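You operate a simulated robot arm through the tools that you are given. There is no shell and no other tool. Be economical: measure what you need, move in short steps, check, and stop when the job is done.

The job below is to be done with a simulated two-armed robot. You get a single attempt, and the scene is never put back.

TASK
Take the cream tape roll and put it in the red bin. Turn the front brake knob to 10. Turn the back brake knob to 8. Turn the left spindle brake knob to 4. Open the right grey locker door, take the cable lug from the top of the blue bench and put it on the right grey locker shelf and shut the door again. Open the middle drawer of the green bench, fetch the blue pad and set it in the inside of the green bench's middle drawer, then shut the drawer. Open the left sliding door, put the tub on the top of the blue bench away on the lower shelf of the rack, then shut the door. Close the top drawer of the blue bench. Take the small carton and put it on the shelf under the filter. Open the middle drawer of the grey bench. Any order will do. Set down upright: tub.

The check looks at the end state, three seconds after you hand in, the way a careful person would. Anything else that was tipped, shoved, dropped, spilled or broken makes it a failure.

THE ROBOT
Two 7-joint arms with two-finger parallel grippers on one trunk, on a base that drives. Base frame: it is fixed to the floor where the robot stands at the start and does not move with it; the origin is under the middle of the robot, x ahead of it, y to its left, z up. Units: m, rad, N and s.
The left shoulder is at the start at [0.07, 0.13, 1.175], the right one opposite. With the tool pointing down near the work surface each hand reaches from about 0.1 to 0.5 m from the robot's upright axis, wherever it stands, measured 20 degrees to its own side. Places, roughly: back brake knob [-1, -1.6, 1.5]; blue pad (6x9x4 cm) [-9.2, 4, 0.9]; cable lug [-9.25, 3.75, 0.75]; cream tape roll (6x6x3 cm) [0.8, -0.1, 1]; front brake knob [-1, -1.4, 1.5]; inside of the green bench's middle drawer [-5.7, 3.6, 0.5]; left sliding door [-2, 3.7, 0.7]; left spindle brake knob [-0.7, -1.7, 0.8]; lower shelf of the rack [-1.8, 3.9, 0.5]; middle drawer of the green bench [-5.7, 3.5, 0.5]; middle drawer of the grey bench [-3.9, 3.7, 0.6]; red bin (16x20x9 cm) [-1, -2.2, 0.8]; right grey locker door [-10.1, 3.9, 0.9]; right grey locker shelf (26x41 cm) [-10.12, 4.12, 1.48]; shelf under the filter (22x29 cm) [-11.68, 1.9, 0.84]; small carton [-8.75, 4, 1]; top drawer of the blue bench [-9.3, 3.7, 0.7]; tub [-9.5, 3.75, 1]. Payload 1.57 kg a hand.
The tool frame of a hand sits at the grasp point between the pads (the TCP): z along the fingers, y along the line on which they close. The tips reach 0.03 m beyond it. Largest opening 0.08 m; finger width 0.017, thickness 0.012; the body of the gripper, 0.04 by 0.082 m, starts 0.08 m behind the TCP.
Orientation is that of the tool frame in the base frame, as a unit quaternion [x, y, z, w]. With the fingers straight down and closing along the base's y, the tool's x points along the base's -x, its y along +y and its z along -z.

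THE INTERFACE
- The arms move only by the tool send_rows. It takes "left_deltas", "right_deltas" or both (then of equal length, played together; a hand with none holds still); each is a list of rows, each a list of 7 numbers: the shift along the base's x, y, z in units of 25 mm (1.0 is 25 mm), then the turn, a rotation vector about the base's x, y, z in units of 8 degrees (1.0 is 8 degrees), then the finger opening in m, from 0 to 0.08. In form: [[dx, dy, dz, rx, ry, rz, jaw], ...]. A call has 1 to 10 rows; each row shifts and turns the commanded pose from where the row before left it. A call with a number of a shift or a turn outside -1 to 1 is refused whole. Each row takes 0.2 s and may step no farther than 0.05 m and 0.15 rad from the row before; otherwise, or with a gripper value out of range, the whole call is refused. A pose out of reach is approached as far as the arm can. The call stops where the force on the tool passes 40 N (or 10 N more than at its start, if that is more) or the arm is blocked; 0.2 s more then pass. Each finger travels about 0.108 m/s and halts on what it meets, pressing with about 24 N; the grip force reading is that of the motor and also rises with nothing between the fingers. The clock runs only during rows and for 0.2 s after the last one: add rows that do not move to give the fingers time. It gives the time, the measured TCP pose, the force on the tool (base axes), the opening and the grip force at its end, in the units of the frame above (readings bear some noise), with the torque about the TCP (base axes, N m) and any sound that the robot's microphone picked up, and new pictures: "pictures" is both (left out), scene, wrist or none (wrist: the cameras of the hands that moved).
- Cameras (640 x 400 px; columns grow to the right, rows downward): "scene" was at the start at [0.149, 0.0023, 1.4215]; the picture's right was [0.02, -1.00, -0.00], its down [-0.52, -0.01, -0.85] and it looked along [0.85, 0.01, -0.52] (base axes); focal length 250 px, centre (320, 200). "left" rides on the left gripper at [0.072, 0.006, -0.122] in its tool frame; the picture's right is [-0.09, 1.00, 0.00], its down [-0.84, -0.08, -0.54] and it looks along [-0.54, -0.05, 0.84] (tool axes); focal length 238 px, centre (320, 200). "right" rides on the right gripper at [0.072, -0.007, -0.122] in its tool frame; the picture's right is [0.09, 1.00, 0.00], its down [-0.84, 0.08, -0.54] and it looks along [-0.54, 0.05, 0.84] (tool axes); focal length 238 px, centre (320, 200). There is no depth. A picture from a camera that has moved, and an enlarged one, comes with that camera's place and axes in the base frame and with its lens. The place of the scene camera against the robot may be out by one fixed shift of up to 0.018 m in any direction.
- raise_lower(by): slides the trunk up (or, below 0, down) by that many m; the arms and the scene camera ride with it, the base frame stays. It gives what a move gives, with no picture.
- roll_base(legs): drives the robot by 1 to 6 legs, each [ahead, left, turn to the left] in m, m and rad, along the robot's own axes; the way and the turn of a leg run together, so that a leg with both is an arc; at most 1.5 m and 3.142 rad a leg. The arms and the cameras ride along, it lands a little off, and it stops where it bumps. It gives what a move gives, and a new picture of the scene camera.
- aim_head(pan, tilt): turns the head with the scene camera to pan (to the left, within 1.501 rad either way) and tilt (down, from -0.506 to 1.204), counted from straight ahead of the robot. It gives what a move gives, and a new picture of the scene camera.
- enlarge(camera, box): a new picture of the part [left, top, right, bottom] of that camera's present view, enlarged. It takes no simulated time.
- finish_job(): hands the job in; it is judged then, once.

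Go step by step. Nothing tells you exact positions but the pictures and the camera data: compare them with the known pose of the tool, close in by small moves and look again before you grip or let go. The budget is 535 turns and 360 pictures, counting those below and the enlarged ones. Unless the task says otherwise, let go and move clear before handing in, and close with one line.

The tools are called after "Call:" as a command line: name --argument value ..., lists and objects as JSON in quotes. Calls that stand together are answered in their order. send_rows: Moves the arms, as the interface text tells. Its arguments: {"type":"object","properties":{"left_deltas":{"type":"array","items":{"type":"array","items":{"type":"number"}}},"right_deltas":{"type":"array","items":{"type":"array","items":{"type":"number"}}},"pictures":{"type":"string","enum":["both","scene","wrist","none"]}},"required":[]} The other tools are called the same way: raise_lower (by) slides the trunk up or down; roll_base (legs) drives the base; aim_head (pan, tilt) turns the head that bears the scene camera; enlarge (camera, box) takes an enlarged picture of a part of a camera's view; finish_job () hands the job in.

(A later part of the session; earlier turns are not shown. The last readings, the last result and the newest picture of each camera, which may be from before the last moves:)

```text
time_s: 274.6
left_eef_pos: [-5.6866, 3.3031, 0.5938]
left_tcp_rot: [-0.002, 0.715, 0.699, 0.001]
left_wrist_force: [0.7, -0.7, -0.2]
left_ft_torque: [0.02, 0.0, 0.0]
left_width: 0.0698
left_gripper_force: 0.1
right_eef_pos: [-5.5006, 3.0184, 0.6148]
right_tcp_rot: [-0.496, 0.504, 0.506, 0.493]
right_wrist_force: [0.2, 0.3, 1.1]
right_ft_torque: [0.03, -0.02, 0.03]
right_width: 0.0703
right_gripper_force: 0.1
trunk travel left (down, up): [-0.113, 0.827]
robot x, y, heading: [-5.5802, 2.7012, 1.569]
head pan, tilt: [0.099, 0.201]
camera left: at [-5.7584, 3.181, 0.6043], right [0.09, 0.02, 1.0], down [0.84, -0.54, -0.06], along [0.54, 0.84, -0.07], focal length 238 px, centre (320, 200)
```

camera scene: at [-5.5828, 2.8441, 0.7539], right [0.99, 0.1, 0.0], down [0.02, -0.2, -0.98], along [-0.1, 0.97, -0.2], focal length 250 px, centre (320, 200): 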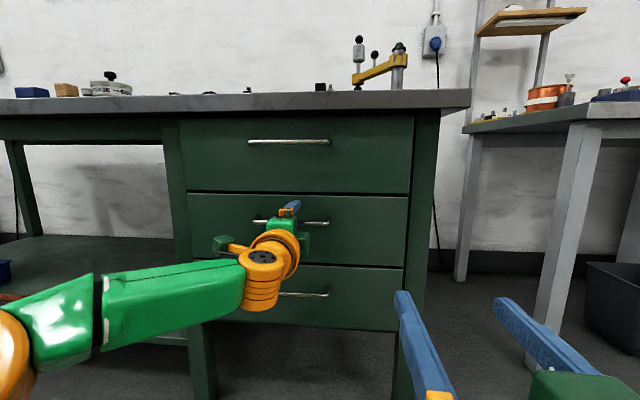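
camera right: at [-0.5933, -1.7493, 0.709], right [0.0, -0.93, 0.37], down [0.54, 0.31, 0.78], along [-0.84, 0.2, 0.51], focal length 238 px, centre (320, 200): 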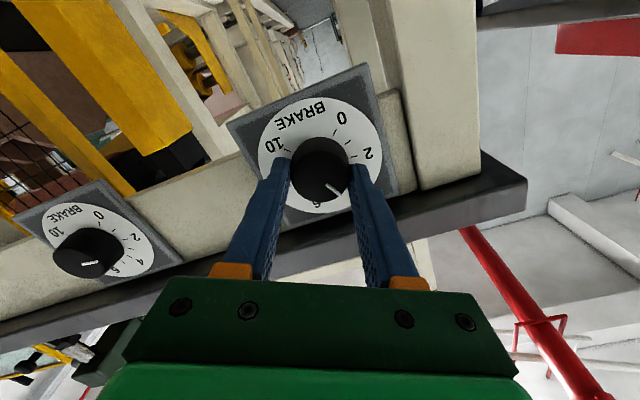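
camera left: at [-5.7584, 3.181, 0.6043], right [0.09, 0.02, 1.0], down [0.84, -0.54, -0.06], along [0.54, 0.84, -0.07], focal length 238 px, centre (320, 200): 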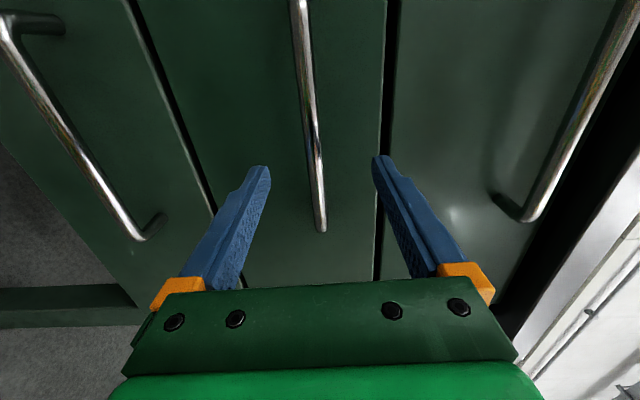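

Call:
send_rows --left_deltas '[[-0.2, 0.9, -0.1, 0, 0, 0, 0.07], [-0.2, 0.9, 0, 0, 0, 0, 0.07], [0, 0.9, 0, 0, 0, 0, 0.07], [0, 0, 0, 0, 0, 0, 0.03], [0, 0, 0, 0, 0, 0, 0], [0, 0, 0, 0, 0, 0, 0], [0, 0, 0, 0, 0, 0, 0]]' --pictures "wrist"

```text
time_s: 275.3
left_eef_pos: [-5.696, 3.3423, 0.5984]
left_tcp_rot: [-0.001, 0.713, 0.701, 0.003]
left_wrist_force: [1.6, -59.3, -4.7]
left_ft_torque: [2.11, -0.1, 0.04]
left_width: 0.0649
left_gripper_force: 0.1
left hand out of reach, approached as far as the arm can: row 3
right_eef_pos: [-5.5018, 3.0088, 0.618]
right_tcp_rot: [-0.494, 0.499, 0.51, 0.496]
right_wrist_force: [-0.3, 0.4, 0.0]
right_ft_torque: [0.02, 0.05, 0.01]
right_width: 0.0702
right_gripper_force: 0.0
trunk travel left (down, up): [-0.113, 0.827]
robot x, y, heading: [-5.5862, 2.6998, 1.578]
head pan, tilt: [0.099, 0.201]
stopped in row 3 (left hand): the force on the tool passed its limit at 69 N (the readings are from after the stop); the commanded pose is now the measured one
camera left: at [-5.7678, 3.2204, 0.608], right [0.09, 0.02, 1.0], down [0.84, -0.54, -0.06], along [0.54, 0.84, -0.06], focal length 238 px, centre (320, 200)
```

left: 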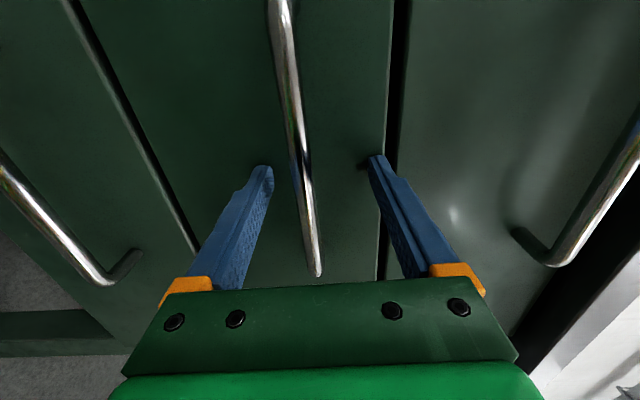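

The tips touched the drawer face. Back off 6 mm and close on the bar.

Call:
send_rows --left_deltas '[[0, -0.3, -0.3, 0, 0, 0, 0.07], [0, 0, 0, 0, 0, 0, 0.03], [0, 0, 0, 0, 0, 0, 0], [0, 0, 0, 0, 0, 0, 0], [0, 0, 0, 0, 0, 0, 0]]' --pictures "wrist"

```text
time_s: 276.5
left_eef_pos: [-5.6964, 3.3391, 0.5894]
left_tcp_rot: [-0.002, 0.714, 0.7, 0.001]
left_wrist_force: [-0.5, 1.1, 33.5]
left_ft_torque: [-0.1, 0.11, 0.14]
left_width: 0.0118
left_gripper_force: 29.0
right_eef_pos: [-5.4998, 3.013, 0.6163]
right_tcp_rot: [-0.494, 0.501, 0.509, 0.495]
right_wrist_force: [0.4, 1.1, 0.3]
right_ft_torque: [0.0, -0.02, 0.0]
right_width: 0.07
right_gripper_force: 0.0
trunk travel left (down, up): [-0.113, 0.827]
robot x, y, heading: [-5.5797, 2.7009, 1.572]
head pan, tilt: [0.099, 0.201]
camera left: at [-5.768, 3.2166, 0.5997], right [0.09, 0.02, 1.0], down [0.84, -0.54, -0.07], along [0.54, 0.84, -0.06], focal length 238 px, centre (320, 200)
```

left: 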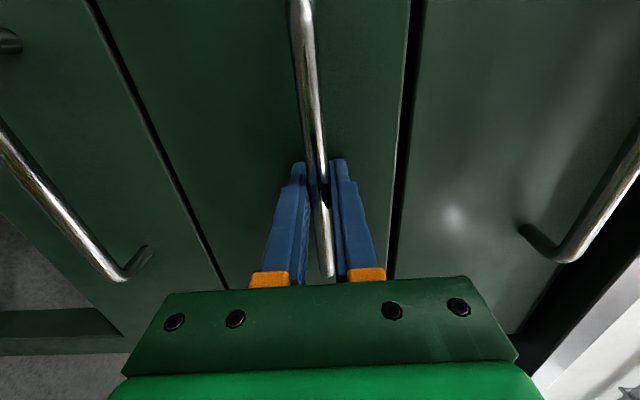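

Gripped. Pulling the green drawer open.

Call:
roll_base --legs '[[-0.1, 0, 0], [-0.1, 0, 0], [-0.1, 0, 0]]'

Call:
send_rows --left_deltas '[[0, 0, 0, 0, 0, 0, 0.04], [0, 0, 0, 0, 0, 0, 0.06], [0, -0.6, 0, 0, 0, 0, 0.06], [0, -1, 0, 0, 0, 0, 0.06], [0, -1, 0, 0, 0, 0, 0.06]]' --pictures "scene"

```text
time_s: 277.9
left_eef_pos: [-5.6959, 3.2373, 0.5891]
left_tcp_rot: [-0.001, 0.712, 0.702, 0.0]
left_wrist_force: [2.0, 1.3, 10.7]
left_ft_torque: [0.04, 0.16, -0.15]
left_width: 0.0118
left_gripper_force: 28.7
right_eef_pos: [-5.4995, 2.9098, 0.614]
right_tcp_rot: [-0.496, 0.503, 0.507, 0.494]
right_wrist_force: [0.2, -0.2, 0.0]
right_ft_torque: [0.0, 0.01, -0.02]
right_width: 0.0701
right_gripper_force: 0.1
trunk travel left (down, up): [-0.113, 0.827]
robot x, y, heading: [-5.5846, 2.5929, 1.574]
head pan, tilt: [0.099, 0.201]
stopped in leg 2: the force on the tool passed its limit at 46 N (the readings are from after the stop); the commanded pose is now the measured one
camera scene: at [-5.5823, 2.7358, 0.7541], right [0.99, 0.1, 0.0], down [0.02, -0.2, -0.98], along [-0.1, 0.98, -0.2], focal length 250 px, centre (320, 200)
```

scene: 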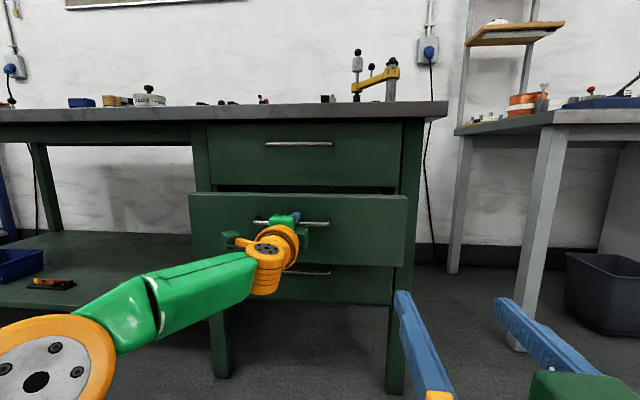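

```text
time_s: 279.1
left_eef_pos: [-5.6975, 3.172, 0.5856]
left_tcp_rot: [-0.002, 0.713, 0.701, 0.001]
left_wrist_force: [-0.2, 0.1, -0.6]
left_ft_torque: [0.03, 0.01, 0.03]
left_width: 0.06
left_gripper_force: 0.1
right_eef_pos: [-5.4993, 2.912, 0.6141]
right_tcp_rot: [-0.497, 0.503, 0.506, 0.494]
right_wrist_force: [0.6, -0.2, 0.4]
right_ft_torque: [0.0, 0.03, 0.02]
right_width: 0.0698
right_gripper_force: 0.0
trunk travel left (down, up): [-0.113, 0.827]
robot x, y, heading: [-5.5833, 2.5908, 1.572]
head pan, tilt: [0.099, 0.201]
camera scene: at [-5.5829, 2.7376, 0.7539], right [0.99, 0.1, 0.0], down [0.02, -0.2, -0.98], along [-0.1, 0.97, -0.2], focal length 250 px, centre (320, 200)
```

scene: 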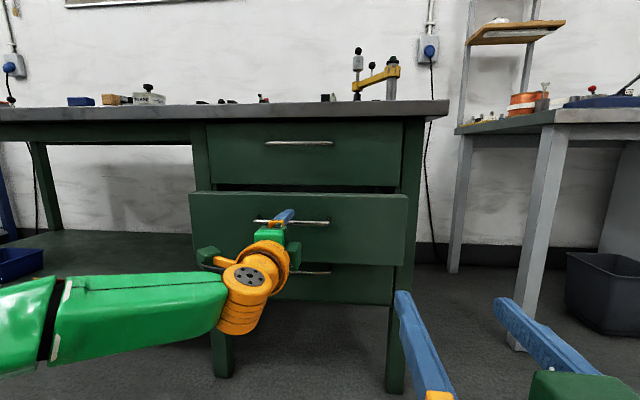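

The guard stopped it after 10 cm. I re-grip with less vertical preload and pull again.

Call:
send_rows --left_deltas '[[0, 0.9, 0.1, 0, 0, 0, 0.06], [0, 0.9, 0.1, 0, 0, 0, 0.06], [0, 0.8, 0, 0, 0, 0, 0.06], [0, 0, 0, 0, 0, 0, 0.03], [0, 0, 0, 0, 0, 0, 0.0], [0, 0, 0, 0, 0, 0, 0], [0, 0, 0, 0, 0, 0, 0]]' --pictures "none"

```text
time_s: 280.8
left_eef_pos: [-5.6959, 3.2391, 0.5901]
left_tcp_rot: [-0.002, 0.715, 0.699, 0.002]
left_wrist_force: [-0.1, -1.2, -7.6]
left_ft_torque: [0.05, 0.32, -0.04]
left_width: 0.0119
left_gripper_force: 29.1
right_eef_pos: [-5.5004, 2.9136, 0.6135]
right_tcp_rot: [-0.498, 0.504, 0.505, 0.493]
right_wrist_force: [0.6, 0.4, 0.5]
right_ft_torque: [0.01, -0.01, 0.02]
right_width: 0.07
right_gripper_force: 0.1
trunk travel left (down, up): [-0.113, 0.827]
robot x, y, heading: [-5.5797, 2.5923, 1.573]
head pan, tilt: [0.099, 0.201]
```

Call:
roll_base --legs '[[-0.1, 0, 0], [-0.1, 0, 0]]'

```text
time_s: 282.6
left_eef_pos: [-5.6959, 3.0388, 0.5905]
left_tcp_rot: [-0.003, 0.715, 0.699, 0.002]
left_wrist_force: [-4.9, -1.0, -8.7]
left_ft_torque: [0.04, 0.36, 0.52]
left_width: 0.0119
left_gripper_force: 29.4
right_eef_pos: [-5.5, 2.7126, 0.6122]
right_tcp_rot: [-0.498, 0.504, 0.505, 0.493]
right_wrist_force: [0.6, -0.6, -0.4]
right_ft_torque: [0.0, -0.01, 0.02]
right_width: 0.07
right_gripper_force: 0.1
trunk travel left (down, up): [-0.113, 0.827]
robot x, y, heading: [-5.5842, 2.396, 1.575]
head pan, tilt: [0.099, 0.201]
camera scene: at [-5.5833, 2.5385, 0.7535], right [0.99, 0.1, 0.0], down [0.02, -0.2, -0.98], along [-0.1, 0.97, -0.2], focal length 250 px, centre (320, 200)
```

scene: 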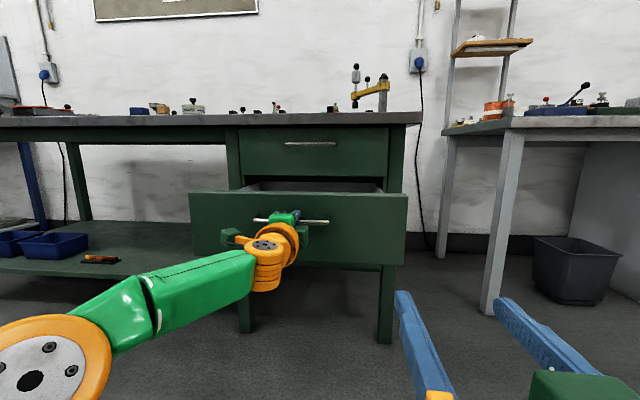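

The green drawer is open 0.30 m. Release, back off, raise the trunk and drive west to the blue bench.

Call:
send_rows --left_deltas '[[0, 0, 0, 0, 0, 0, 0.04], [0, 0, 0, 0, 0, 0, 0.06], [0, -0.6, 0, 0, 0, 0, 0.06], [0, -1, 0, 0, 0, 0, 0.06], [0, -1, 0, 0, 0, 0, 0.06]]' --pictures "none"

Call:
roll_base --legs '[[-0.15, 0, 0], [0, 1.45, 0], [0, 1.3, 0]]'

Call:
raise_lower --by 0.4

Call:
raise_lower --by 0.2

Call:
aim_head --pan 0.5 --tilt 0.2

```text
time_s: 283.9
left_eef_pos: [-5.6953, 2.9713, 0.5931]
left_tcp_rot: [-0.002, 0.714, 0.7, 0.001]
left_wrist_force: [-0.2, 0.0, -0.1]
left_ft_torque: [0.01, 0.02, -0.01]
left_width: 0.0601
left_gripper_force: 0.1
right_eef_pos: [-5.5002, 2.7106, 0.6134]
right_tcp_rot: [-0.497, 0.504, 0.507, 0.493]
right_wrist_force: [0.2, 0.5, -0.1]
right_ft_torque: [-0.02, 0.01, 0.0]
right_width: 0.0699
right_gripper_force: 0.1
trunk travel left (down, up): [-0.113, 0.827]
robot x, y, heading: [-5.5839, 2.3915, 1.569]
head pan, tilt: [0.099, 0.201]
```

```text
time_s: 298.2
left_eef_pos: [-8.4737, 2.7859, 0.5923]
left_tcp_rot: [-0.009, 0.715, 0.699, -0.005]
left_wrist_force: [0.0, 0.6, -0.5]
left_ft_torque: [-0.03, 0.02, 0.01]
left_width: 0.0601
left_gripper_force: 0.1
right_eef_pos: [-8.2726, 2.529, 0.6145]
right_tcp_rot: [-0.502, 0.499, 0.511, 0.489]
right_wrist_force: [0.4, 0.3, -0.4]
right_ft_torque: [-0.02, -0.04, -0.02]
right_width: 0.0698
right_gripper_force: 0.1
trunk travel left (down, up): [-0.113, 0.827]
robot x, y, heading: [-8.3526, 2.2113, 1.593]
head pan, tilt: [0.099, 0.201]
camera scene: at [-8.3515, 2.3535, 0.7539], right [0.99, 0.12, 0.0], down [0.02, -0.2, -0.98], along [-0.12, 0.97, -0.2], focal length 250 px, centre (320, 200)
```

scene: 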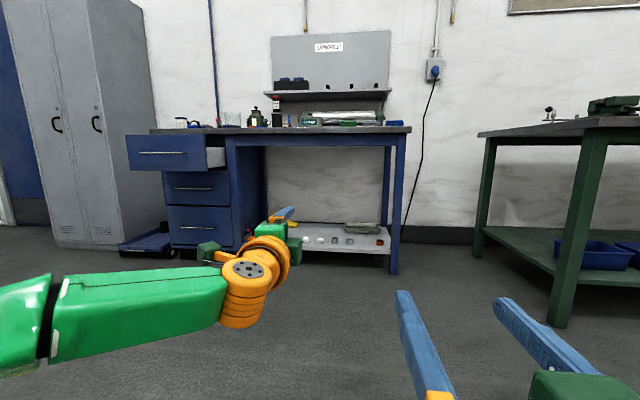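

```text
time_s: 302.1
left_eef_pos: [-8.4727, 2.7882, 0.9925]
left_tcp_rot: [-0.009, 0.714, 0.7, -0.005]
left_wrist_force: [-0.9, -0.1, 0.1]
left_ft_torque: [-0.06, 0.0, 0.03]
left_width: 0.0598
left_gripper_force: 0.2
right_eef_pos: [-8.2711, 2.5293, 1.014]
right_tcp_rot: [-0.501, 0.499, 0.511, 0.488]
right_wrist_force: [0.0, -0.9, -0.2]
right_ft_torque: [0.0, -0.01, 0.01]
right_width: 0.0703
right_gripper_force: 0.1
trunk travel left (down, up): [-0.513, 0.427]
robot x, y, heading: [-8.3511, 2.2087, 1.589]
head pan, tilt: [0.099, 0.201]
```

```text
time_s: 304.2
left_eef_pos: [-8.4729, 2.787, 1.1924]
left_tcp_rot: [-0.009, 0.714, 0.7, -0.006]
left_wrist_force: [0.3, 0.2, -1.3]
left_ft_torque: [-0.01, 0.02, 0.0]
left_width: 0.06
left_gripper_force: 0.0
right_eef_pos: [-8.2724, 2.5298, 1.213]
right_tcp_rot: [-0.502, 0.498, 0.511, 0.488]
right_wrist_force: [1.1, 0.2, 0.2]
right_ft_torque: [0.02, -0.01, 0.01]
right_width: 0.0699
right_gripper_force: 0.0
trunk travel left (down, up): [-0.713, 0.227]
robot x, y, heading: [-8.3473, 2.2102, 1.591]
head pan, tilt: [0.099, 0.201]
```

```text
time_s: 305.1
left_eef_pos: [-8.4725, 2.7862, 1.1934]
left_tcp_rot: [-0.008, 0.715, 0.699, -0.006]
left_wrist_force: [-0.3, -0.6, 0.0]
left_ft_torque: [0.01, 0.01, 0.02]
left_width: 0.0599
left_gripper_force: 0.0
right_eef_pos: [-8.2726, 2.5314, 1.2134]
right_tcp_rot: [-0.502, 0.498, 0.511, 0.488]
right_wrist_force: [-0.1, -0.7, -0.4]
right_ft_torque: [0.0, -0.01, 0.01]
right_width: 0.0696
right_gripper_force: 0.0
trunk travel left (down, up): [-0.713, 0.227]
robot x, y, heading: [-8.3482, 2.2139, 1.587]
head pan, tilt: [0.499, 0.201]
camera scene: at [-8.3864, 2.342, 1.3539], right [0.87, 0.5, 0.0], down [0.1, -0.17, -0.98], along [-0.49, 0.85, -0.2], focal length 250 px, centre (320, 200)
```

scene: 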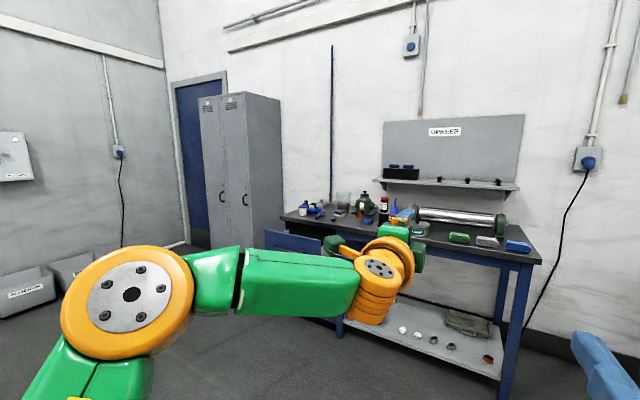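

Driving closer to the blue bench.

Call:
roll_base --legs '[[0.5, 0.7, 0]]'

Call:
aim_head --pan 0.05 --tilt 0.5

```text
time_s: 309.7
left_eef_pos: [-9.1835, 3.276, 1.1928]
left_tcp_rot: [-0.008, 0.713, 0.701, -0.005]
left_wrist_force: [0.6, 0.5, 0.0]
left_ft_torque: [-0.01, -0.01, 0.02]
left_width: 0.0601
left_gripper_force: 0.2
right_eef_pos: [-8.9832, 3.0187, 1.2143]
right_tcp_rot: [-0.501, 0.5, 0.51, 0.489]
right_wrist_force: [-0.1, -0.2, -0.6]
right_ft_torque: [-0.01, 0.01, -0.02]
right_width: 0.0699
right_gripper_force: 0.0
trunk travel left (down, up): [-0.713, 0.227]
robot x, y, heading: [-9.0633, 2.6973, 1.593]
head pan, tilt: [0.499, 0.201]
camera scene: at [-9.0993, 2.8315, 1.3539], right [0.87, 0.49, 0.0], down [0.1, -0.17, -0.98], along [-0.49, 0.85, -0.2], focal length 250 px, centre (320, 200)
```

scene: 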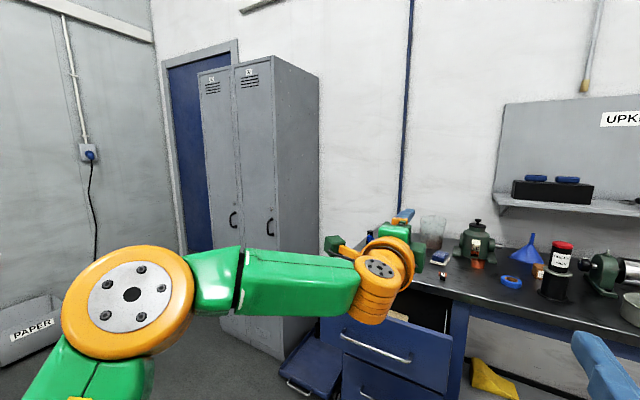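

```text
time_s: 310.6
left_eef_pos: [-9.1856, 3.2766, 1.193]
left_tcp_rot: [-0.007, 0.714, 0.7, -0.005]
left_wrist_force: [0.1, -0.3, 0.6]
left_ft_torque: [0.01, 0.02, -0.01]
left_width: 0.0598
left_gripper_force: 0.0
right_eef_pos: [-8.9839, 3.0185, 1.2131]
right_tcp_rot: [-0.501, 0.499, 0.51, 0.49]
right_wrist_force: [-0.3, 1.0, 0.1]
right_ft_torque: [-0.01, -0.01, -0.01]
right_width: 0.0701
right_gripper_force: 0.1
trunk travel left (down, up): [-0.713, 0.227]
robot x, y, heading: [-9.0627, 2.7006, 1.588]
head pan, tilt: [0.051, 0.499]
camera scene: at [-9.0602, 2.8417, 1.3262], right [1.0, 0.07, 0.0], down [0.03, -0.48, -0.88], along [-0.06, 0.88, -0.48], focal length 250 px, centre (320, 200)
```

scene: 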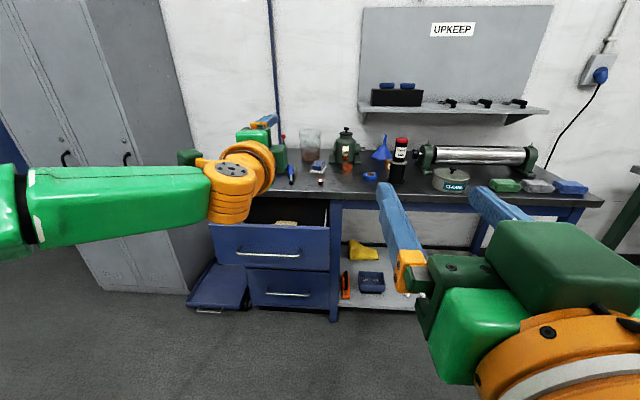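

I need a clearer view; I move the hands aside and enlarge the bench top.

Call:
send_rows --left_deltas '[[-1, -0.5, 0.5, 0, 0, 0, 0.07], [-1, -0.5, 0.5, 0, 0, 0, 0.07], [-1, -0.5, 0.5, 0, 0, 0, 0.07], [-1, -0.5, 0.5, 0, 0, 0, 0.07], [-1, -0.5, 0.5, 0, 0, 0, 0.07], [-1, -0.5, 0.5, 0, 0, 0, 0.07]]' --right_deltas '[[1, 0, 0, 0, 0, 0, 0.07], [1, 0, 0, 0, 0, 0, 0.07], [1, 0, 0, 0, 0, 0, 0.07], [1, 0, 0, 0, 0, 0, 0.07], [1, 0, 0, 0, 0, 0, 0.07], [1, 0, 0, 0, 0, 0, 0.07]]' --pictures "none"

Call:
enlarge --camera "scene" --box '[180, 100, 420, 250]'

Call:
enlarge --camera "scene" --box '[360, 100, 620, 250]'

```text
time_s: 312.0
left_eef_pos: [-9.2873, 3.2202, 1.2284]
left_tcp_rot: [-0.008, 0.712, 0.702, -0.005]
left_wrist_force: [0.0, -0.4, -0.5]
left_ft_torque: [0.0, -0.01, 0.01]
left_width: 0.07
left_gripper_force: 0.1
left hand out of reach, approached as far as the arm can: row 4, 5, 6
right_eef_pos: [-8.844, 3.0257, 1.2436]
right_tcp_rot: [-0.5, 0.5, 0.51, 0.49]
right_wrist_force: [-0.1, -0.5, 0.9]
right_ft_torque: [-0.01, 0.01, 0.01]
right_width: 0.0701
right_gripper_force: 0.1
right hand out of reach, approached as far as the arm can: row 1, 2, 3, 4
trunk travel left (down, up): [-0.713, 0.227]
robot x, y, heading: [-9.063, 2.7028, 1.588]
head pan, tilt: [0.051, 0.499]
```

```text
2.67 times, centred on (300, 175) of scene
camera zoom: at [-9.0588, 2.8413, 1.3263], right [1.0, 0.07, 0.0], down [0.03, -0.48, -0.88], along [-0.06, 0.88, -0.48], focal length 666 px, centre (373, 267)
```

zoom: 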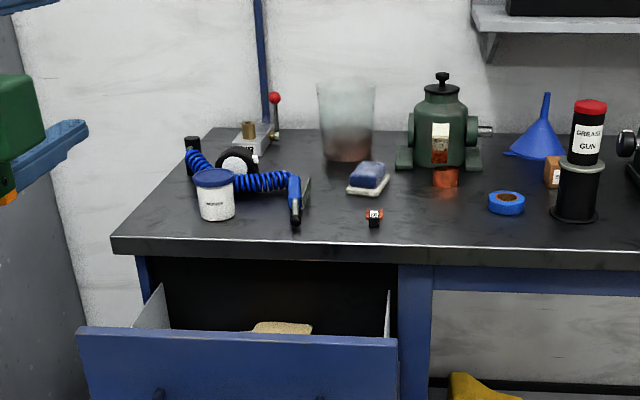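

```text
2.46 times, centred on (490, 175) of scene
camera zoom: at [-9.0588, 2.8413, 1.3263], right [1.0, 0.07, 0.0], down [0.03, -0.48, -0.88], along [-0.06, 0.88, -0.48], focal length 614 px, centre (-98, 262)
```

zoom: 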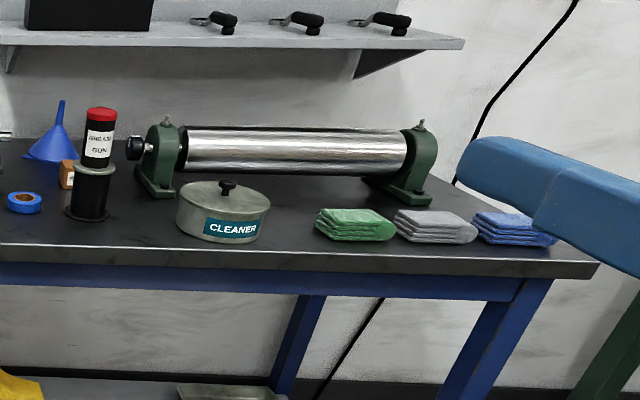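

I identify: tub (white with blue lid), blue pad, cable lug, carton behind the grease gun. First I close the top drawer by pushing its front with the closed left hand.

Call:
raise_lower --by -0.4

Call:
send_rows --left_deltas '[[0, 0.6, -0.6, 0, 0, 0, 0.02], [0, 0.6, -0.6, 0, 0, 0, 0], [0, 0.6, -0.6, 0, 0, 0, 0], [0, 0.6, -0.6, 0, 0, 0, 0], [0, 0.5, -0.4, 0, 0, 0, 0]]' --pictures "both"

```text
time_s: 315.8
left_eef_pos: [-9.2903, 3.2211, 0.828]
left_tcp_rot: [-0.01, 0.713, 0.701, -0.005]
left_wrist_force: [0.5, 0.5, -0.2]
left_ft_torque: [0.01, 0.02, -0.01]
left_width: 0.0698
left_gripper_force: 0.0
right_eef_pos: [-8.8454, 3.0282, 0.8435]
right_tcp_rot: [-0.502, 0.499, 0.511, 0.489]
right_wrist_force: [-0.1, -0.2, -0.1]
right_ft_torque: [0.01, 0.01, -0.03]
right_width: 0.0703
right_gripper_force: 0.2
trunk travel left (down, up): [-0.313, 0.627]
robot x, y, heading: [-9.0632, 2.702, 1.592]
head pan, tilt: [0.051, 0.499]
```

```text
time_s: 317.0
left_eef_pos: [-9.2887, 3.2929, 0.7578]
left_tcp_rot: [-0.009, 0.713, 0.702, -0.005]
left_wrist_force: [0.6, -0.3, -0.2]
left_ft_torque: [0.0, 0.0, -0.04]
left_width: 0.0001
left_gripper_force: 21.2
right_eef_pos: [-8.8444, 3.0275, 0.8443]
right_tcp_rot: [-0.501, 0.499, 0.51, 0.49]
right_wrist_force: [0.2, -0.3, -0.5]
right_ft_torque: [-0.03, -0.02, 0.0]
right_width: 0.0698
right_gripper_force: 0.1
trunk travel left (down, up): [-0.313, 0.627]
robot x, y, heading: [-9.0646, 2.7005, 1.589]
head pan, tilt: [0.051, 0.499]
camera scene: at [-9.0601, 2.8419, 0.9262], right [1.0, 0.07, 0.0], down [0.03, -0.48, -0.88], along [-0.06, 0.88, -0.48], focal length 250 px, centre (320, 200)
camera left: at [-9.3589, 3.1699, 0.7671], right [0.09, 0.02, 1.0], down [0.85, -0.53, -0.06], along [0.52, 0.85, -0.06], focal length 238 px, centre (320, 200)
```

scene: 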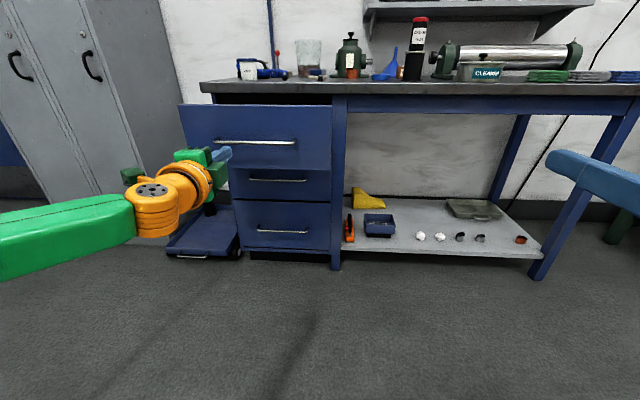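
left: 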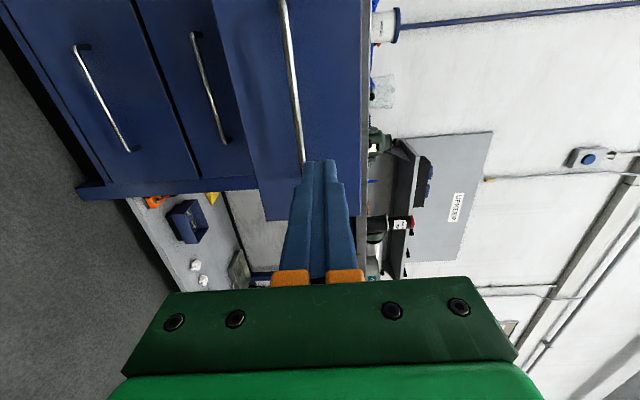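

The drawer face is near y=3.59 with its handle at z≈0.726. I push above the handle at z≈0.775 by driving forward.

Call:
send_rows --left_deltas '[[0, 0, 0.7, 0, 0, 0, 0]]' --pictures "none"

Call:
roll_base --legs '[[0.25, 0, 0]]'

```text
time_s: 317.4
left_eef_pos: [-9.2896, 3.2928, 0.7763]
left_tcp_rot: [-0.009, 0.712, 0.702, -0.005]
left_wrist_force: [0.5, -0.3, 0.8]
left_ft_torque: [-0.02, -0.02, -0.01]
left_width: 0.0
left_gripper_force: 21.4
right_eef_pos: [-8.8466, 3.0282, 0.8435]
right_tcp_rot: [-0.501, 0.499, 0.51, 0.489]
right_wrist_force: [0.5, 0.1, 0.6]
right_ft_torque: [0.03, -0.02, 0.0]
right_width: 0.0699
right_gripper_force: 0.1
trunk travel left (down, up): [-0.313, 0.627]
robot x, y, heading: [-9.0617, 2.7015, 1.587]
head pan, tilt: [0.051, 0.499]
```

```text
time_s: 319.2
left_eef_pos: [-9.2922, 3.5419, 0.7753]
left_tcp_rot: [-0.008, 0.713, 0.701, -0.003]
left_wrist_force: [0.9, 0.2, -0.3]
left_ft_torque: [-0.01, 0.02, 0.02]
left_width: 0.0
left_gripper_force: 21.1
right_eef_pos: [-8.8495, 3.2757, 0.8447]
right_tcp_rot: [-0.502, 0.499, 0.509, 0.49]
right_wrist_force: [0.8, 0.4, 0.0]
right_ft_torque: [-0.02, 0.03, 0.01]
right_width: 0.0699
right_gripper_force: 0.0
trunk travel left (down, up): [-0.313, 0.627]
robot x, y, heading: [-9.0682, 2.9478, 1.583]
head pan, tilt: [0.051, 0.499]
camera scene: at [-9.0641, 3.09, 0.9261], right [1.0, 0.07, 0.0], down [0.03, -0.48, -0.88], along [-0.06, 0.88, -0.48], focal length 250 px, centre (320, 200)
```

scene: 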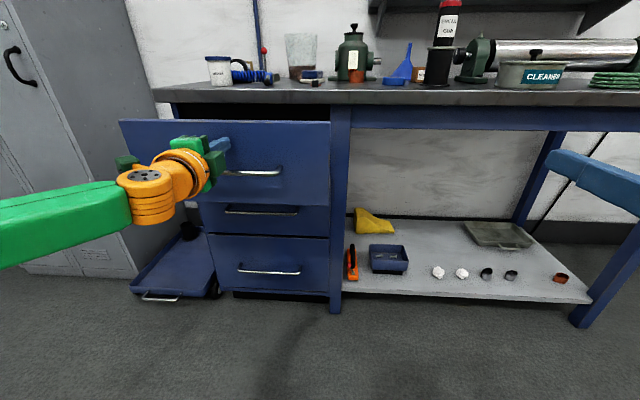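

Call:
roll_base --legs '[[0.1, 0, 0], [0.09, 0, 0]]'

```text
time_s: 321.1
left_eef_pos: [-9.299, 3.7318, 0.7762]
left_tcp_rot: [-0.01, 0.712, 0.702, -0.005]
left_wrist_force: [0.0, 0.1, 0.7]
left_ft_torque: [0.02, -0.04, 0.01]
left_width: 0.0004
left_gripper_force: 21.3
right_eef_pos: [-8.8535, 3.4658, 0.8444]
right_tcp_rot: [-0.501, 0.499, 0.51, 0.49]
right_wrist_force: [0.1, -0.4, -0.5]
right_ft_torque: [0.01, 0.0, -0.04]
right_width: 0.07
right_gripper_force: 0.0
trunk travel left (down, up): [-0.313, 0.627]
robot x, y, heading: [-9.069, 3.1358, 1.589]
head pan, tilt: [0.051, 0.499]
camera scene: at [-9.0683, 3.28, 0.9261], right [1.0, 0.07, 0.0], down [0.03, -0.48, -0.88], along [-0.06, 0.88, -0.48], focal length 250 px, centre (320, 200)
```

scene: 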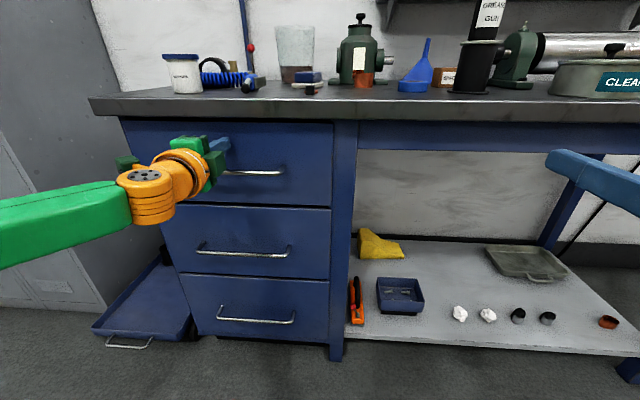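

Call:
roll_base --legs '[[0.03, 0, 0], [0.03, 0, 0]]'

```text
time_s: 321.9
left_eef_pos: [-9.2986, 3.739, 0.7783]
left_tcp_rot: [-0.008, 0.711, 0.703, -0.005]
left_wrist_force: [0.9, -17.8, 1.1]
left_ft_torque: [0.14, -0.16, -0.16]
left_width: 0.0
left_gripper_force: 21.2
right_eef_pos: [-8.8552, 3.4763, 0.8457]
right_tcp_rot: [-0.501, 0.497, 0.513, 0.489]
right_wrist_force: [0.2, -0.1, 0.2]
right_ft_torque: [-0.01, -0.01, 0.0]
right_width: 0.0698
right_gripper_force: 0.0
trunk travel left (down, up): [-0.313, 0.627]
robot x, y, heading: [-9.068, 3.154, 1.593]
head pan, tilt: [0.051, 0.499]
stopped in leg 1: the force on the tool passed its limit at 270 N (the readings are from after the stop); the commanded pose is now the measured one
camera scene: at [-9.0687, 3.2882, 0.9271], right [1.0, 0.08, 0.0], down [0.04, -0.47, -0.88], along [-0.07, 0.88, -0.47], focal length 250 px, centre (320, 200)
```

scene: 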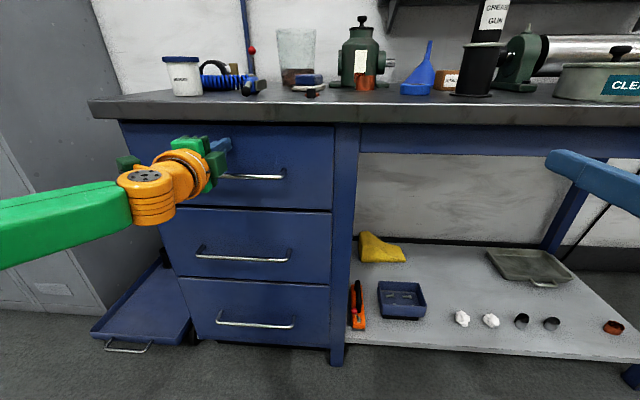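

The top drawer is shut. I back off, raise the trunk, and turn the right hand tool-down to pick up the cable lug.

Call:
roll_base --legs '[[-0.3, 0, -0.02]]'

Call:
raise_lower --by 0.4

Call:
raise_lower --by 0.12

Call:
send_rows --right_deltas '[[0, 0, 0, -1, 0, 0, 0.08], [0, 0, 0, -1, 0, 0, 0.08], [0, 0, 0, -1, 0, 0, 0.08], [0, 0, 0, -1, 0, 0, 0.08], [0, 0, 0, -1, 0, 0, 0.08], [0, 0, 0, -1, 0, 0, 0.08], [0, 0, 0, -1, 0, 0, 0.08], [0, 0, 0, -1, 0, 0, 0.08], [0, 0, 0, -1, 0, 0, 0.08], [0, 0, 0, -1, 0, 0, 0.08]]' --pictures "none"

Call:
aim_head --pan 0.0 --tilt 0.6

```text
time_s: 323.9
left_eef_pos: [-9.2826, 3.447, 0.7752]
left_tcp_rot: [-0.001, 0.714, 0.7, 0.003]
left_wrist_force: [-0.3, 0.3, 0.0]
left_ft_torque: [-0.02, 0.02, 0.0]
left_width: 0.0
left_gripper_force: 20.9
right_eef_pos: [-8.8442, 3.1749, 0.8426]
right_tcp_rot: [-0.496, 0.504, 0.506, 0.493]
right_wrist_force: [-0.7, -0.4, -0.5]
right_ft_torque: [0.0, -0.01, 0.01]
right_width: 0.0699
right_gripper_force: 0.0
trunk travel left (down, up): [-0.313, 0.627]
robot x, y, heading: [-9.0641, 2.847, 1.574]
head pan, tilt: [0.051, 0.499]
camera scene: at [-9.062, 2.9926, 0.9262], right [1.0, 0.05, 0.0], down [0.03, -0.48, -0.88], along [-0.05, 0.88, -0.48], focal length 250 px, centre (320, 200)
```

scene: 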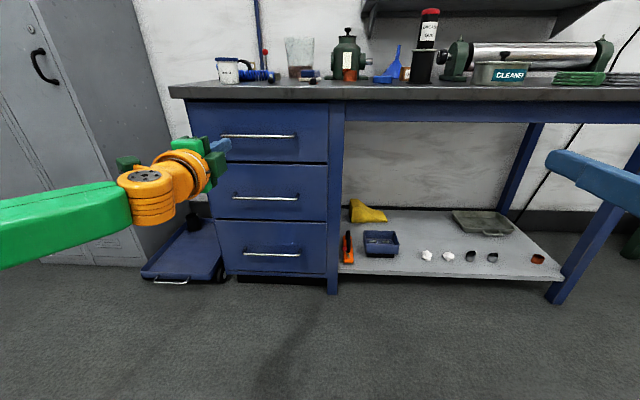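

```text
time_s: 327.8
left_eef_pos: [-9.2827, 3.4476, 1.1749]
left_tcp_rot: [-0.001, 0.714, 0.7, 0.003]
left_wrist_force: [0.1, -0.4, 0.3]
left_ft_torque: [0.0, 0.01, -0.01]
left_width: 0.0
left_gripper_force: 21.4
right_eef_pos: [-8.8445, 3.1745, 1.2441]
right_tcp_rot: [-0.498, 0.503, 0.506, 0.494]
right_wrist_force: [-0.4, 0.4, 0.4]
right_ft_torque: [-0.01, -0.01, 0.0]
right_width: 0.0699
right_gripper_force: 0.2
trunk travel left (down, up): [-0.713, 0.227]
robot x, y, heading: [-9.0653, 2.8534, 1.572]
head pan, tilt: [0.051, 0.499]
```

```text
time_s: 329.3
left_eef_pos: [-9.2835, 3.448, 1.2946]
left_tcp_rot: [-0.001, 0.714, 0.7, 0.002]
left_wrist_force: [0.5, 0.6, 0.4]
left_ft_torque: [0.03, 0.04, -0.01]
left_width: 0.0
left_gripper_force: 21.4
right_eef_pos: [-8.8444, 3.1751, 1.3626]
right_tcp_rot: [-0.497, 0.504, 0.506, 0.493]
right_wrist_force: [0.6, -0.7, -0.1]
right_ft_torque: [0.02, 0.02, 0.02]
right_width: 0.0701
right_gripper_force: 0.0
trunk travel left (down, up): [-0.833, 0.107]
robot x, y, heading: [-9.0685, 2.854, 1.575]
head pan, tilt: [0.051, 0.499]
```

```text
time_s: 331.5
left_eef_pos: [-9.2819, 3.4482, 1.2953]
left_tcp_rot: [-0.001, 0.714, 0.7, 0.002]
left_wrist_force: [0.6, -0.2, -0.2]
left_ft_torque: [-0.03, -0.01, 0.01]
left_width: 0.0
left_gripper_force: 21.1
right_eef_pos: [-8.8397, 3.1761, 1.3361]
right_tcp_rot: [-0.696, 0.707, 0.091, 0.085]
right_wrist_force: [0.2, 0.4, -0.2]
right_ft_torque: [-0.01, 0.02, -0.03]
right_width: 0.0801
right_gripper_force: 0.0
right hand out of reach, approached as far as the arm can: row 9, 10
trunk travel left (down, up): [-0.833, 0.107]
robot x, y, heading: [-9.0673, 2.8481, 1.573]
head pan, tilt: [0.051, 0.499]
```

```text
time_s: 332.1
left_eef_pos: [-9.2832, 3.4482, 1.2944]
left_tcp_rot: [-0.002, 0.714, 0.7, 0.002]
left_wrist_force: [-0.3, -0.3, 0.2]
left_ft_torque: [0.0, -0.01, -0.02]
left_width: 0.0
left_gripper_force: 20.9
right_eef_pos: [-8.8423, 3.175, 1.336]
right_tcp_rot: [-0.695, 0.708, 0.092, 0.084]
right_wrist_force: [-0.9, 1.1, 0.4]
right_ft_torque: [0.01, 0.04, -0.01]
right_width: 0.0799
right_gripper_force: 0.0
trunk travel left (down, up): [-0.833, 0.107]
robot x, y, heading: [-9.0644, 2.8541, 1.57]
head pan, tilt: [0.0, 0.6]
camera scene: at [-9.0571, 2.9907, 1.4371], right [1.0, 0.0, 0.0], down [0.0, -0.56, -0.83], along [0.0, 0.83, -0.56], focal length 250 px, centre (320, 200)
```

scene: 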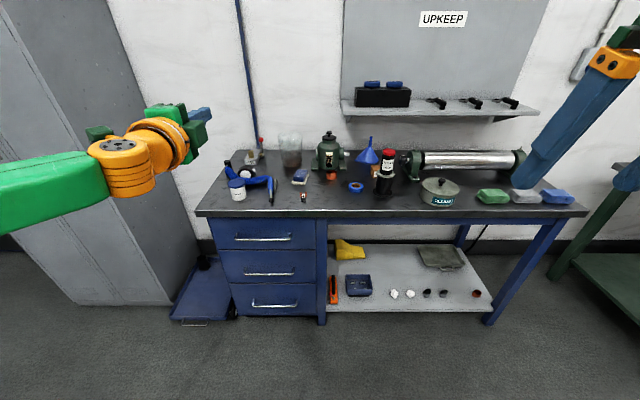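

The drawer is shut. Lug at about (-9.12, 3.83). I move the base in and bring the right hand over it.

Call:
roll_base --legs '[[0.4, 0.15, 0]]'

Call:
send_rows --right_deltas '[[0, 0.5, -1, -1, 0, 0, 0.08], [0, 0.5, -1, -0.8, 0, 0, 0.08], [-0.4, 0.8, -1, 0, 0, 0, 0.08], [-0.5, 1, -1, 0, 0, 0, 0.08], [-0.5, 1, -1, 0, 0, 0, 0.08], [-0.5, 1, -1, 0, 0, 0, 0.08], [-0.5, 1, -1, 0, 0, 0, 0.08], [-0.5, 1, -1, 0, 0, 0, 0.08]]' --pictures "both"

```text
time_s: 334.7
left_eef_pos: [-9.4301, 3.839, 1.2959]
left_tcp_rot: [-0.001, 0.713, 0.701, 0.002]
left_wrist_force: [0.3, 0.8, 0.1]
left_ft_torque: [-0.01, 0.03, -0.01]
left_width: 0.0
left_gripper_force: 21.9
right_eef_pos: [-8.9902, 3.566, 1.3358]
right_tcp_rot: [-0.695, 0.708, 0.092, 0.086]
right_wrist_force: [0.4, -0.5, 0.0]
right_ft_torque: [-0.01, 0.04, 0.0]
right_width: 0.0801
right_gripper_force: 0.0
trunk travel left (down, up): [-0.833, 0.107]
robot x, y, heading: [-9.2182, 3.2437, 1.574]
head pan, tilt: [0.0, 0.6]
camera scene: at [-9.2058, 3.381, 1.4373], right [1.0, 0.0, 0.0], down [0.0, -0.56, -0.83], along [0.0, 0.83, -0.56], focal length 250 px, centre (320, 200)
```

scene: 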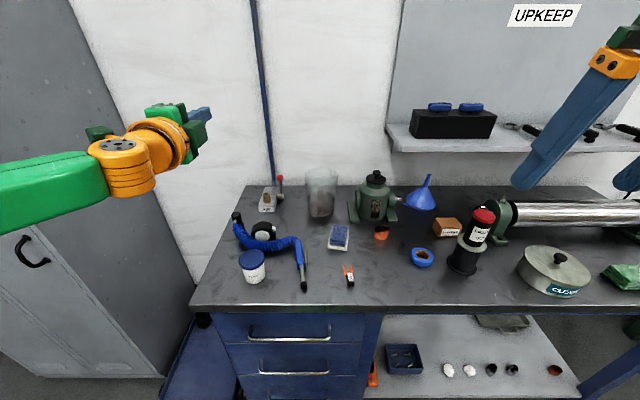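

```text
time_s: 336.5
left_eef_pos: [-9.4323, 3.8405, 1.2954]
left_tcp_rot: [-0.002, 0.713, 0.701, 0.004]
left_wrist_force: [1.1, -0.2, 0.4]
left_ft_torque: [0.02, 0.03, 0.01]
left_width: 0.0
left_gripper_force: 20.8
right_eef_pos: [-9.1252, 3.6973, 1.1304]
right_tcp_rot: [-0.7, 0.714, 0.0, -0.003]
right_wrist_force: [0.4, 0.1, 0.8]
right_ft_torque: [0.0, 0.01, 0.02]
right_width: 0.0798
right_gripper_force: 0.0
right hand out of reach, approached as far as the arm can: row 1, 2, 7, 8
trunk travel left (down, up): [-0.833, 0.107]
robot x, y, heading: [-9.2183, 3.2424, 1.571]
head pan, tilt: [0.0, 0.6]
camera scene: at [-9.2073, 3.3838, 1.4371], right [1.0, 0.0, 0.0], down [0.0, -0.57, -0.82], along [0.0, 0.82, -0.57], focal length 250 px, centre (320, 200)
camera right: at [-9.118, 3.6273, 1.2531], right [-1.0, -0.07, 0.01], down [-0.06, 0.84, 0.54], along [-0.04, 0.54, -0.84], focal length 238 px, centre (320, 200)
```

scene: 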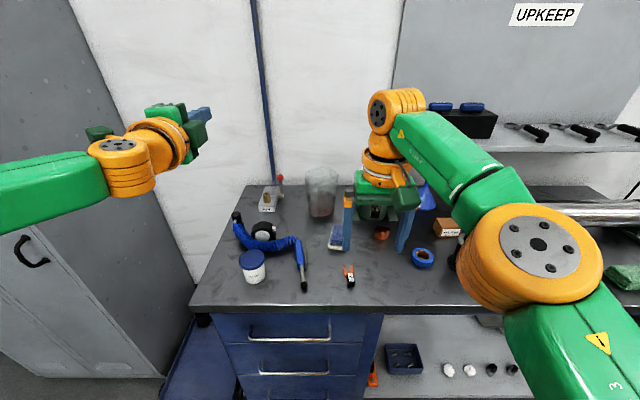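
right: 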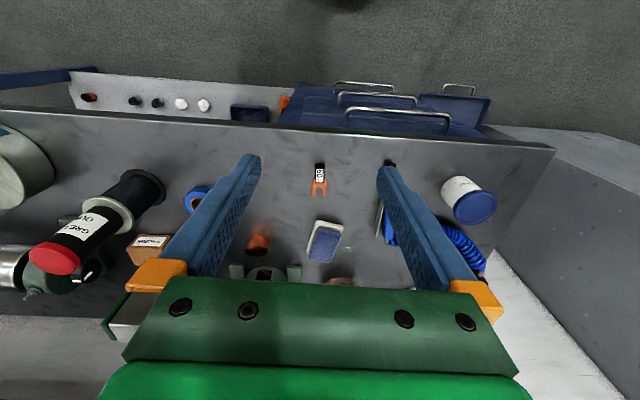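

The fork-shaped cable lug is at about (-9.133, 3.825). Descending toward it.

Call:
send_rows --right_deltas '[[-0.05, 0.8, -1, 0, 0, 0, 0.06], [-0.05, 0.8, -1, 0, 0, 0, 0.06], [-0.05, 0.8, -1, 0, 0, 0, 0.06], [-0.05, 0.9, -1, 0, 0, 0, 0.06], [-0.05, 0.9, -1, 0, 0, 0, 0.06], [-0.05, 0.9, -1, 0, 0, 0, 0.06]]' --pictures "wrist"

```text
time_s: 337.9
left_eef_pos: [-9.4332, 3.8409, 1.2957]
left_tcp_rot: [-0.002, 0.714, 0.7, 0.003]
left_wrist_force: [-0.1, 0.7, 0.5]
left_ft_torque: [0.03, -0.01, 0.01]
left_width: 0.0
left_gripper_force: 21.3
right_eef_pos: [-9.1199, 3.7284, 1.0115]
right_tcp_rot: [-0.7, 0.714, 0.001, -0.003]
right_wrist_force: [0.2, 0.3, 0.5]
right_ft_torque: [-0.01, -0.02, 0.0]
right_width: 0.0602
right_gripper_force: 0.0
right hand out of reach, approached as far as the arm can: row 1, 2, 3, 4, 5, 6
trunk travel left (down, up): [-0.833, 0.107]
robot x, y, heading: [-9.2171, 3.2419, 1.572]
head pan, tilt: [0.0, 0.6]
camera right: at [-9.1129, 3.6551, 1.1338], right [-1.0, -0.07, 0.01], down [-0.06, 0.84, 0.54], along [-0.04, 0.54, -0.84], focal length 238 px, centre (320, 200)
```

right: 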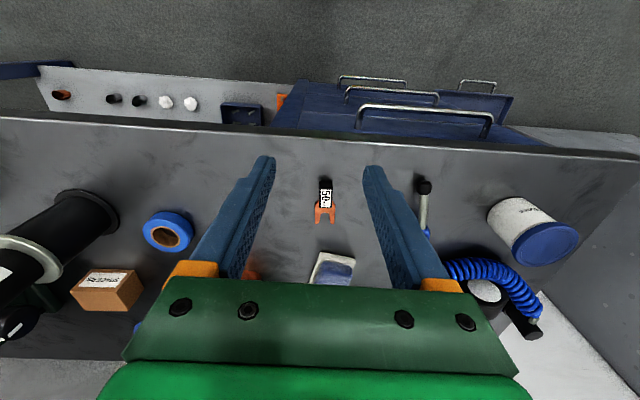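

Call:
roll_base --legs '[[0.12, 0, 0]]'

Call:
send_rows --right_deltas '[[-0.2, -0.6, -0.8, 0, 0, 0, 0.06], [-0.2, -0.6, -0.8, 0, 0, 0, 0.06]]' --pictures "wrist"

```text
time_s: 339.2
left_eef_pos: [-9.4321, 3.9572, 1.2963]
left_tcp_rot: [-0.001, 0.713, 0.702, 0.003]
left_wrist_force: [1.2, -0.4, -0.8]
left_ft_torque: [-0.04, -0.03, -0.03]
left_width: 0.0
left_gripper_force: 20.9
right_eef_pos: [-9.1186, 3.8455, 1.0141]
right_tcp_rot: [-0.7, 0.714, 0.003, -0.002]
right_wrist_force: [0.1, -0.5, 0.2]
right_ft_torque: [0.01, 0.02, 0.03]
right_width: 0.06
right_gripper_force: 0.2
trunk travel left (down, up): [-0.833, 0.107]
robot x, y, heading: [-9.2157, 3.3663, 1.58]
head pan, tilt: [0.0, 0.6]
camera scene: at [-9.2068, 3.5005, 1.4375], right [1.0, 0.0, 0.0], down [0.0, -0.56, -0.83], along [0.0, 0.83, -0.56], focal length 250 px, centre (320, 200)
```

scene: 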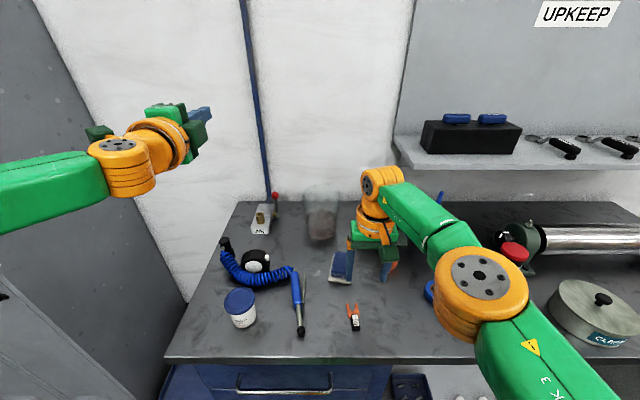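

```text
time_s: 339.8
left_eef_pos: [-9.4323, 3.9608, 1.2953]
left_tcp_rot: [-0.001, 0.713, 0.701, 0.003]
left_wrist_force: [-0.3, 0.4, -0.3]
left_ft_torque: [0.01, 0.01, -0.01]
left_width: 0.0
left_gripper_force: 21.6
right_eef_pos: [-9.1298, 3.8179, 0.9737]
right_tcp_rot: [-0.699, 0.715, 0.003, -0.003]
right_wrist_force: [-0.1, -0.5, 0.5]
right_ft_torque: [0.02, -0.01, 0.02]
right_width: 0.0601
right_gripper_force: 0.0
trunk travel left (down, up): [-0.833, 0.107]
robot x, y, heading: [-9.2159, 3.3641, 1.572]
head pan, tilt: [0.0, 0.6]
camera right: at [-9.1224, 3.7458, 1.094], right [-1.0, -0.07, 0.01], down [-0.06, 0.84, 0.54], along [-0.04, 0.54, -0.84], focal length 238 px, centre (320, 200)
```

right: 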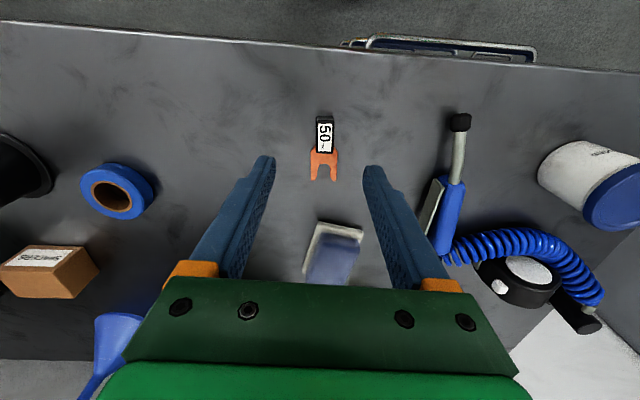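

Centred; descending to the bench top.

Call:
send_rows --right_deltas '[[-0.1, 0, -1, 0, 0, 0, 0.05], [0, 0, -1, 0, 0, 0, 0.05], [0, 0, -0.4, 0, 0, 0, 0.05]]' --pictures "wrist"

```text
time_s: 340.6
left_eef_pos: [-9.4311, 3.9622, 1.2949]
left_tcp_rot: [-0.001, 0.714, 0.7, 0.004]
left_wrist_force: [0.8, 0.6, 0.9]
left_ft_torque: [-0.02, 0.0, -0.02]
left_width: 0.0
left_gripper_force: 21.5
right_eef_pos: [-9.1312, 3.8171, 0.9118]
right_tcp_rot: [-0.7, 0.714, 0.002, -0.003]
right_wrist_force: [0.6, -1.0, -0.5]
right_ft_torque: [0.01, 0.02, 0.03]
right_width: 0.0503
right_gripper_force: 0.0
trunk travel left (down, up): [-0.833, 0.107]
robot x, y, heading: [-9.2144, 3.3648, 1.574]
head pan, tilt: [0.0, 0.6]
camera right: at [-9.1246, 3.7453, 1.0344], right [-1.0, -0.07, 0.01], down [-0.06, 0.84, 0.54], along [-0.04, 0.54, -0.84], focal length 238 px, centre (320, 200)
```

right: 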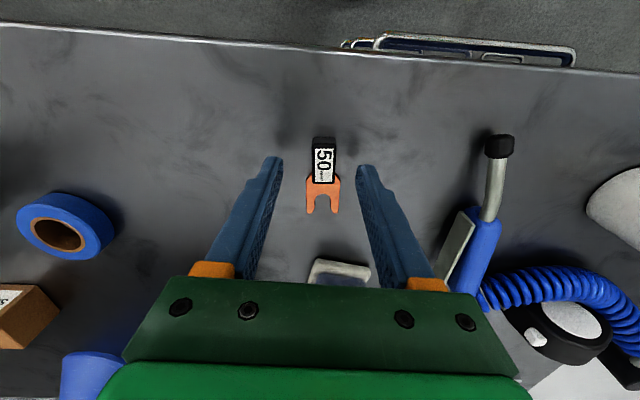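

Call:
send_rows --right_deltas '[[0, 0, -0.2, 0, 0, 0, 0.05], [0, 0, -0.15, 0, 0, 0, 0.05], [0, 0, 0, 0, 0, 0, 0.05]]' --pictures "none"

```text
time_s: 341.4
left_eef_pos: [-9.4323, 3.9618, 1.2944]
left_tcp_rot: [0.0, 0.714, 0.7, 0.004]
left_wrist_force: [-0.1, 0.1, -0.4]
left_ft_torque: [0.01, 0.0, 0.01]
left_width: 0.0
left_gripper_force: 21.8
right_eef_pos: [-9.1312, 3.8176, 0.9036]
right_tcp_rot: [-0.699, 0.715, 0.002, -0.003]
right_wrist_force: [-0.3, -0.7, 0.5]
right_ft_torque: [0.0, 0.0, 0.0]
right_width: 0.0499
right_gripper_force: 0.0
trunk travel left (down, up): [-0.833, 0.107]
robot x, y, heading: [-9.2157, 3.3652, 1.572]
head pan, tilt: [0.0, 0.6]
```

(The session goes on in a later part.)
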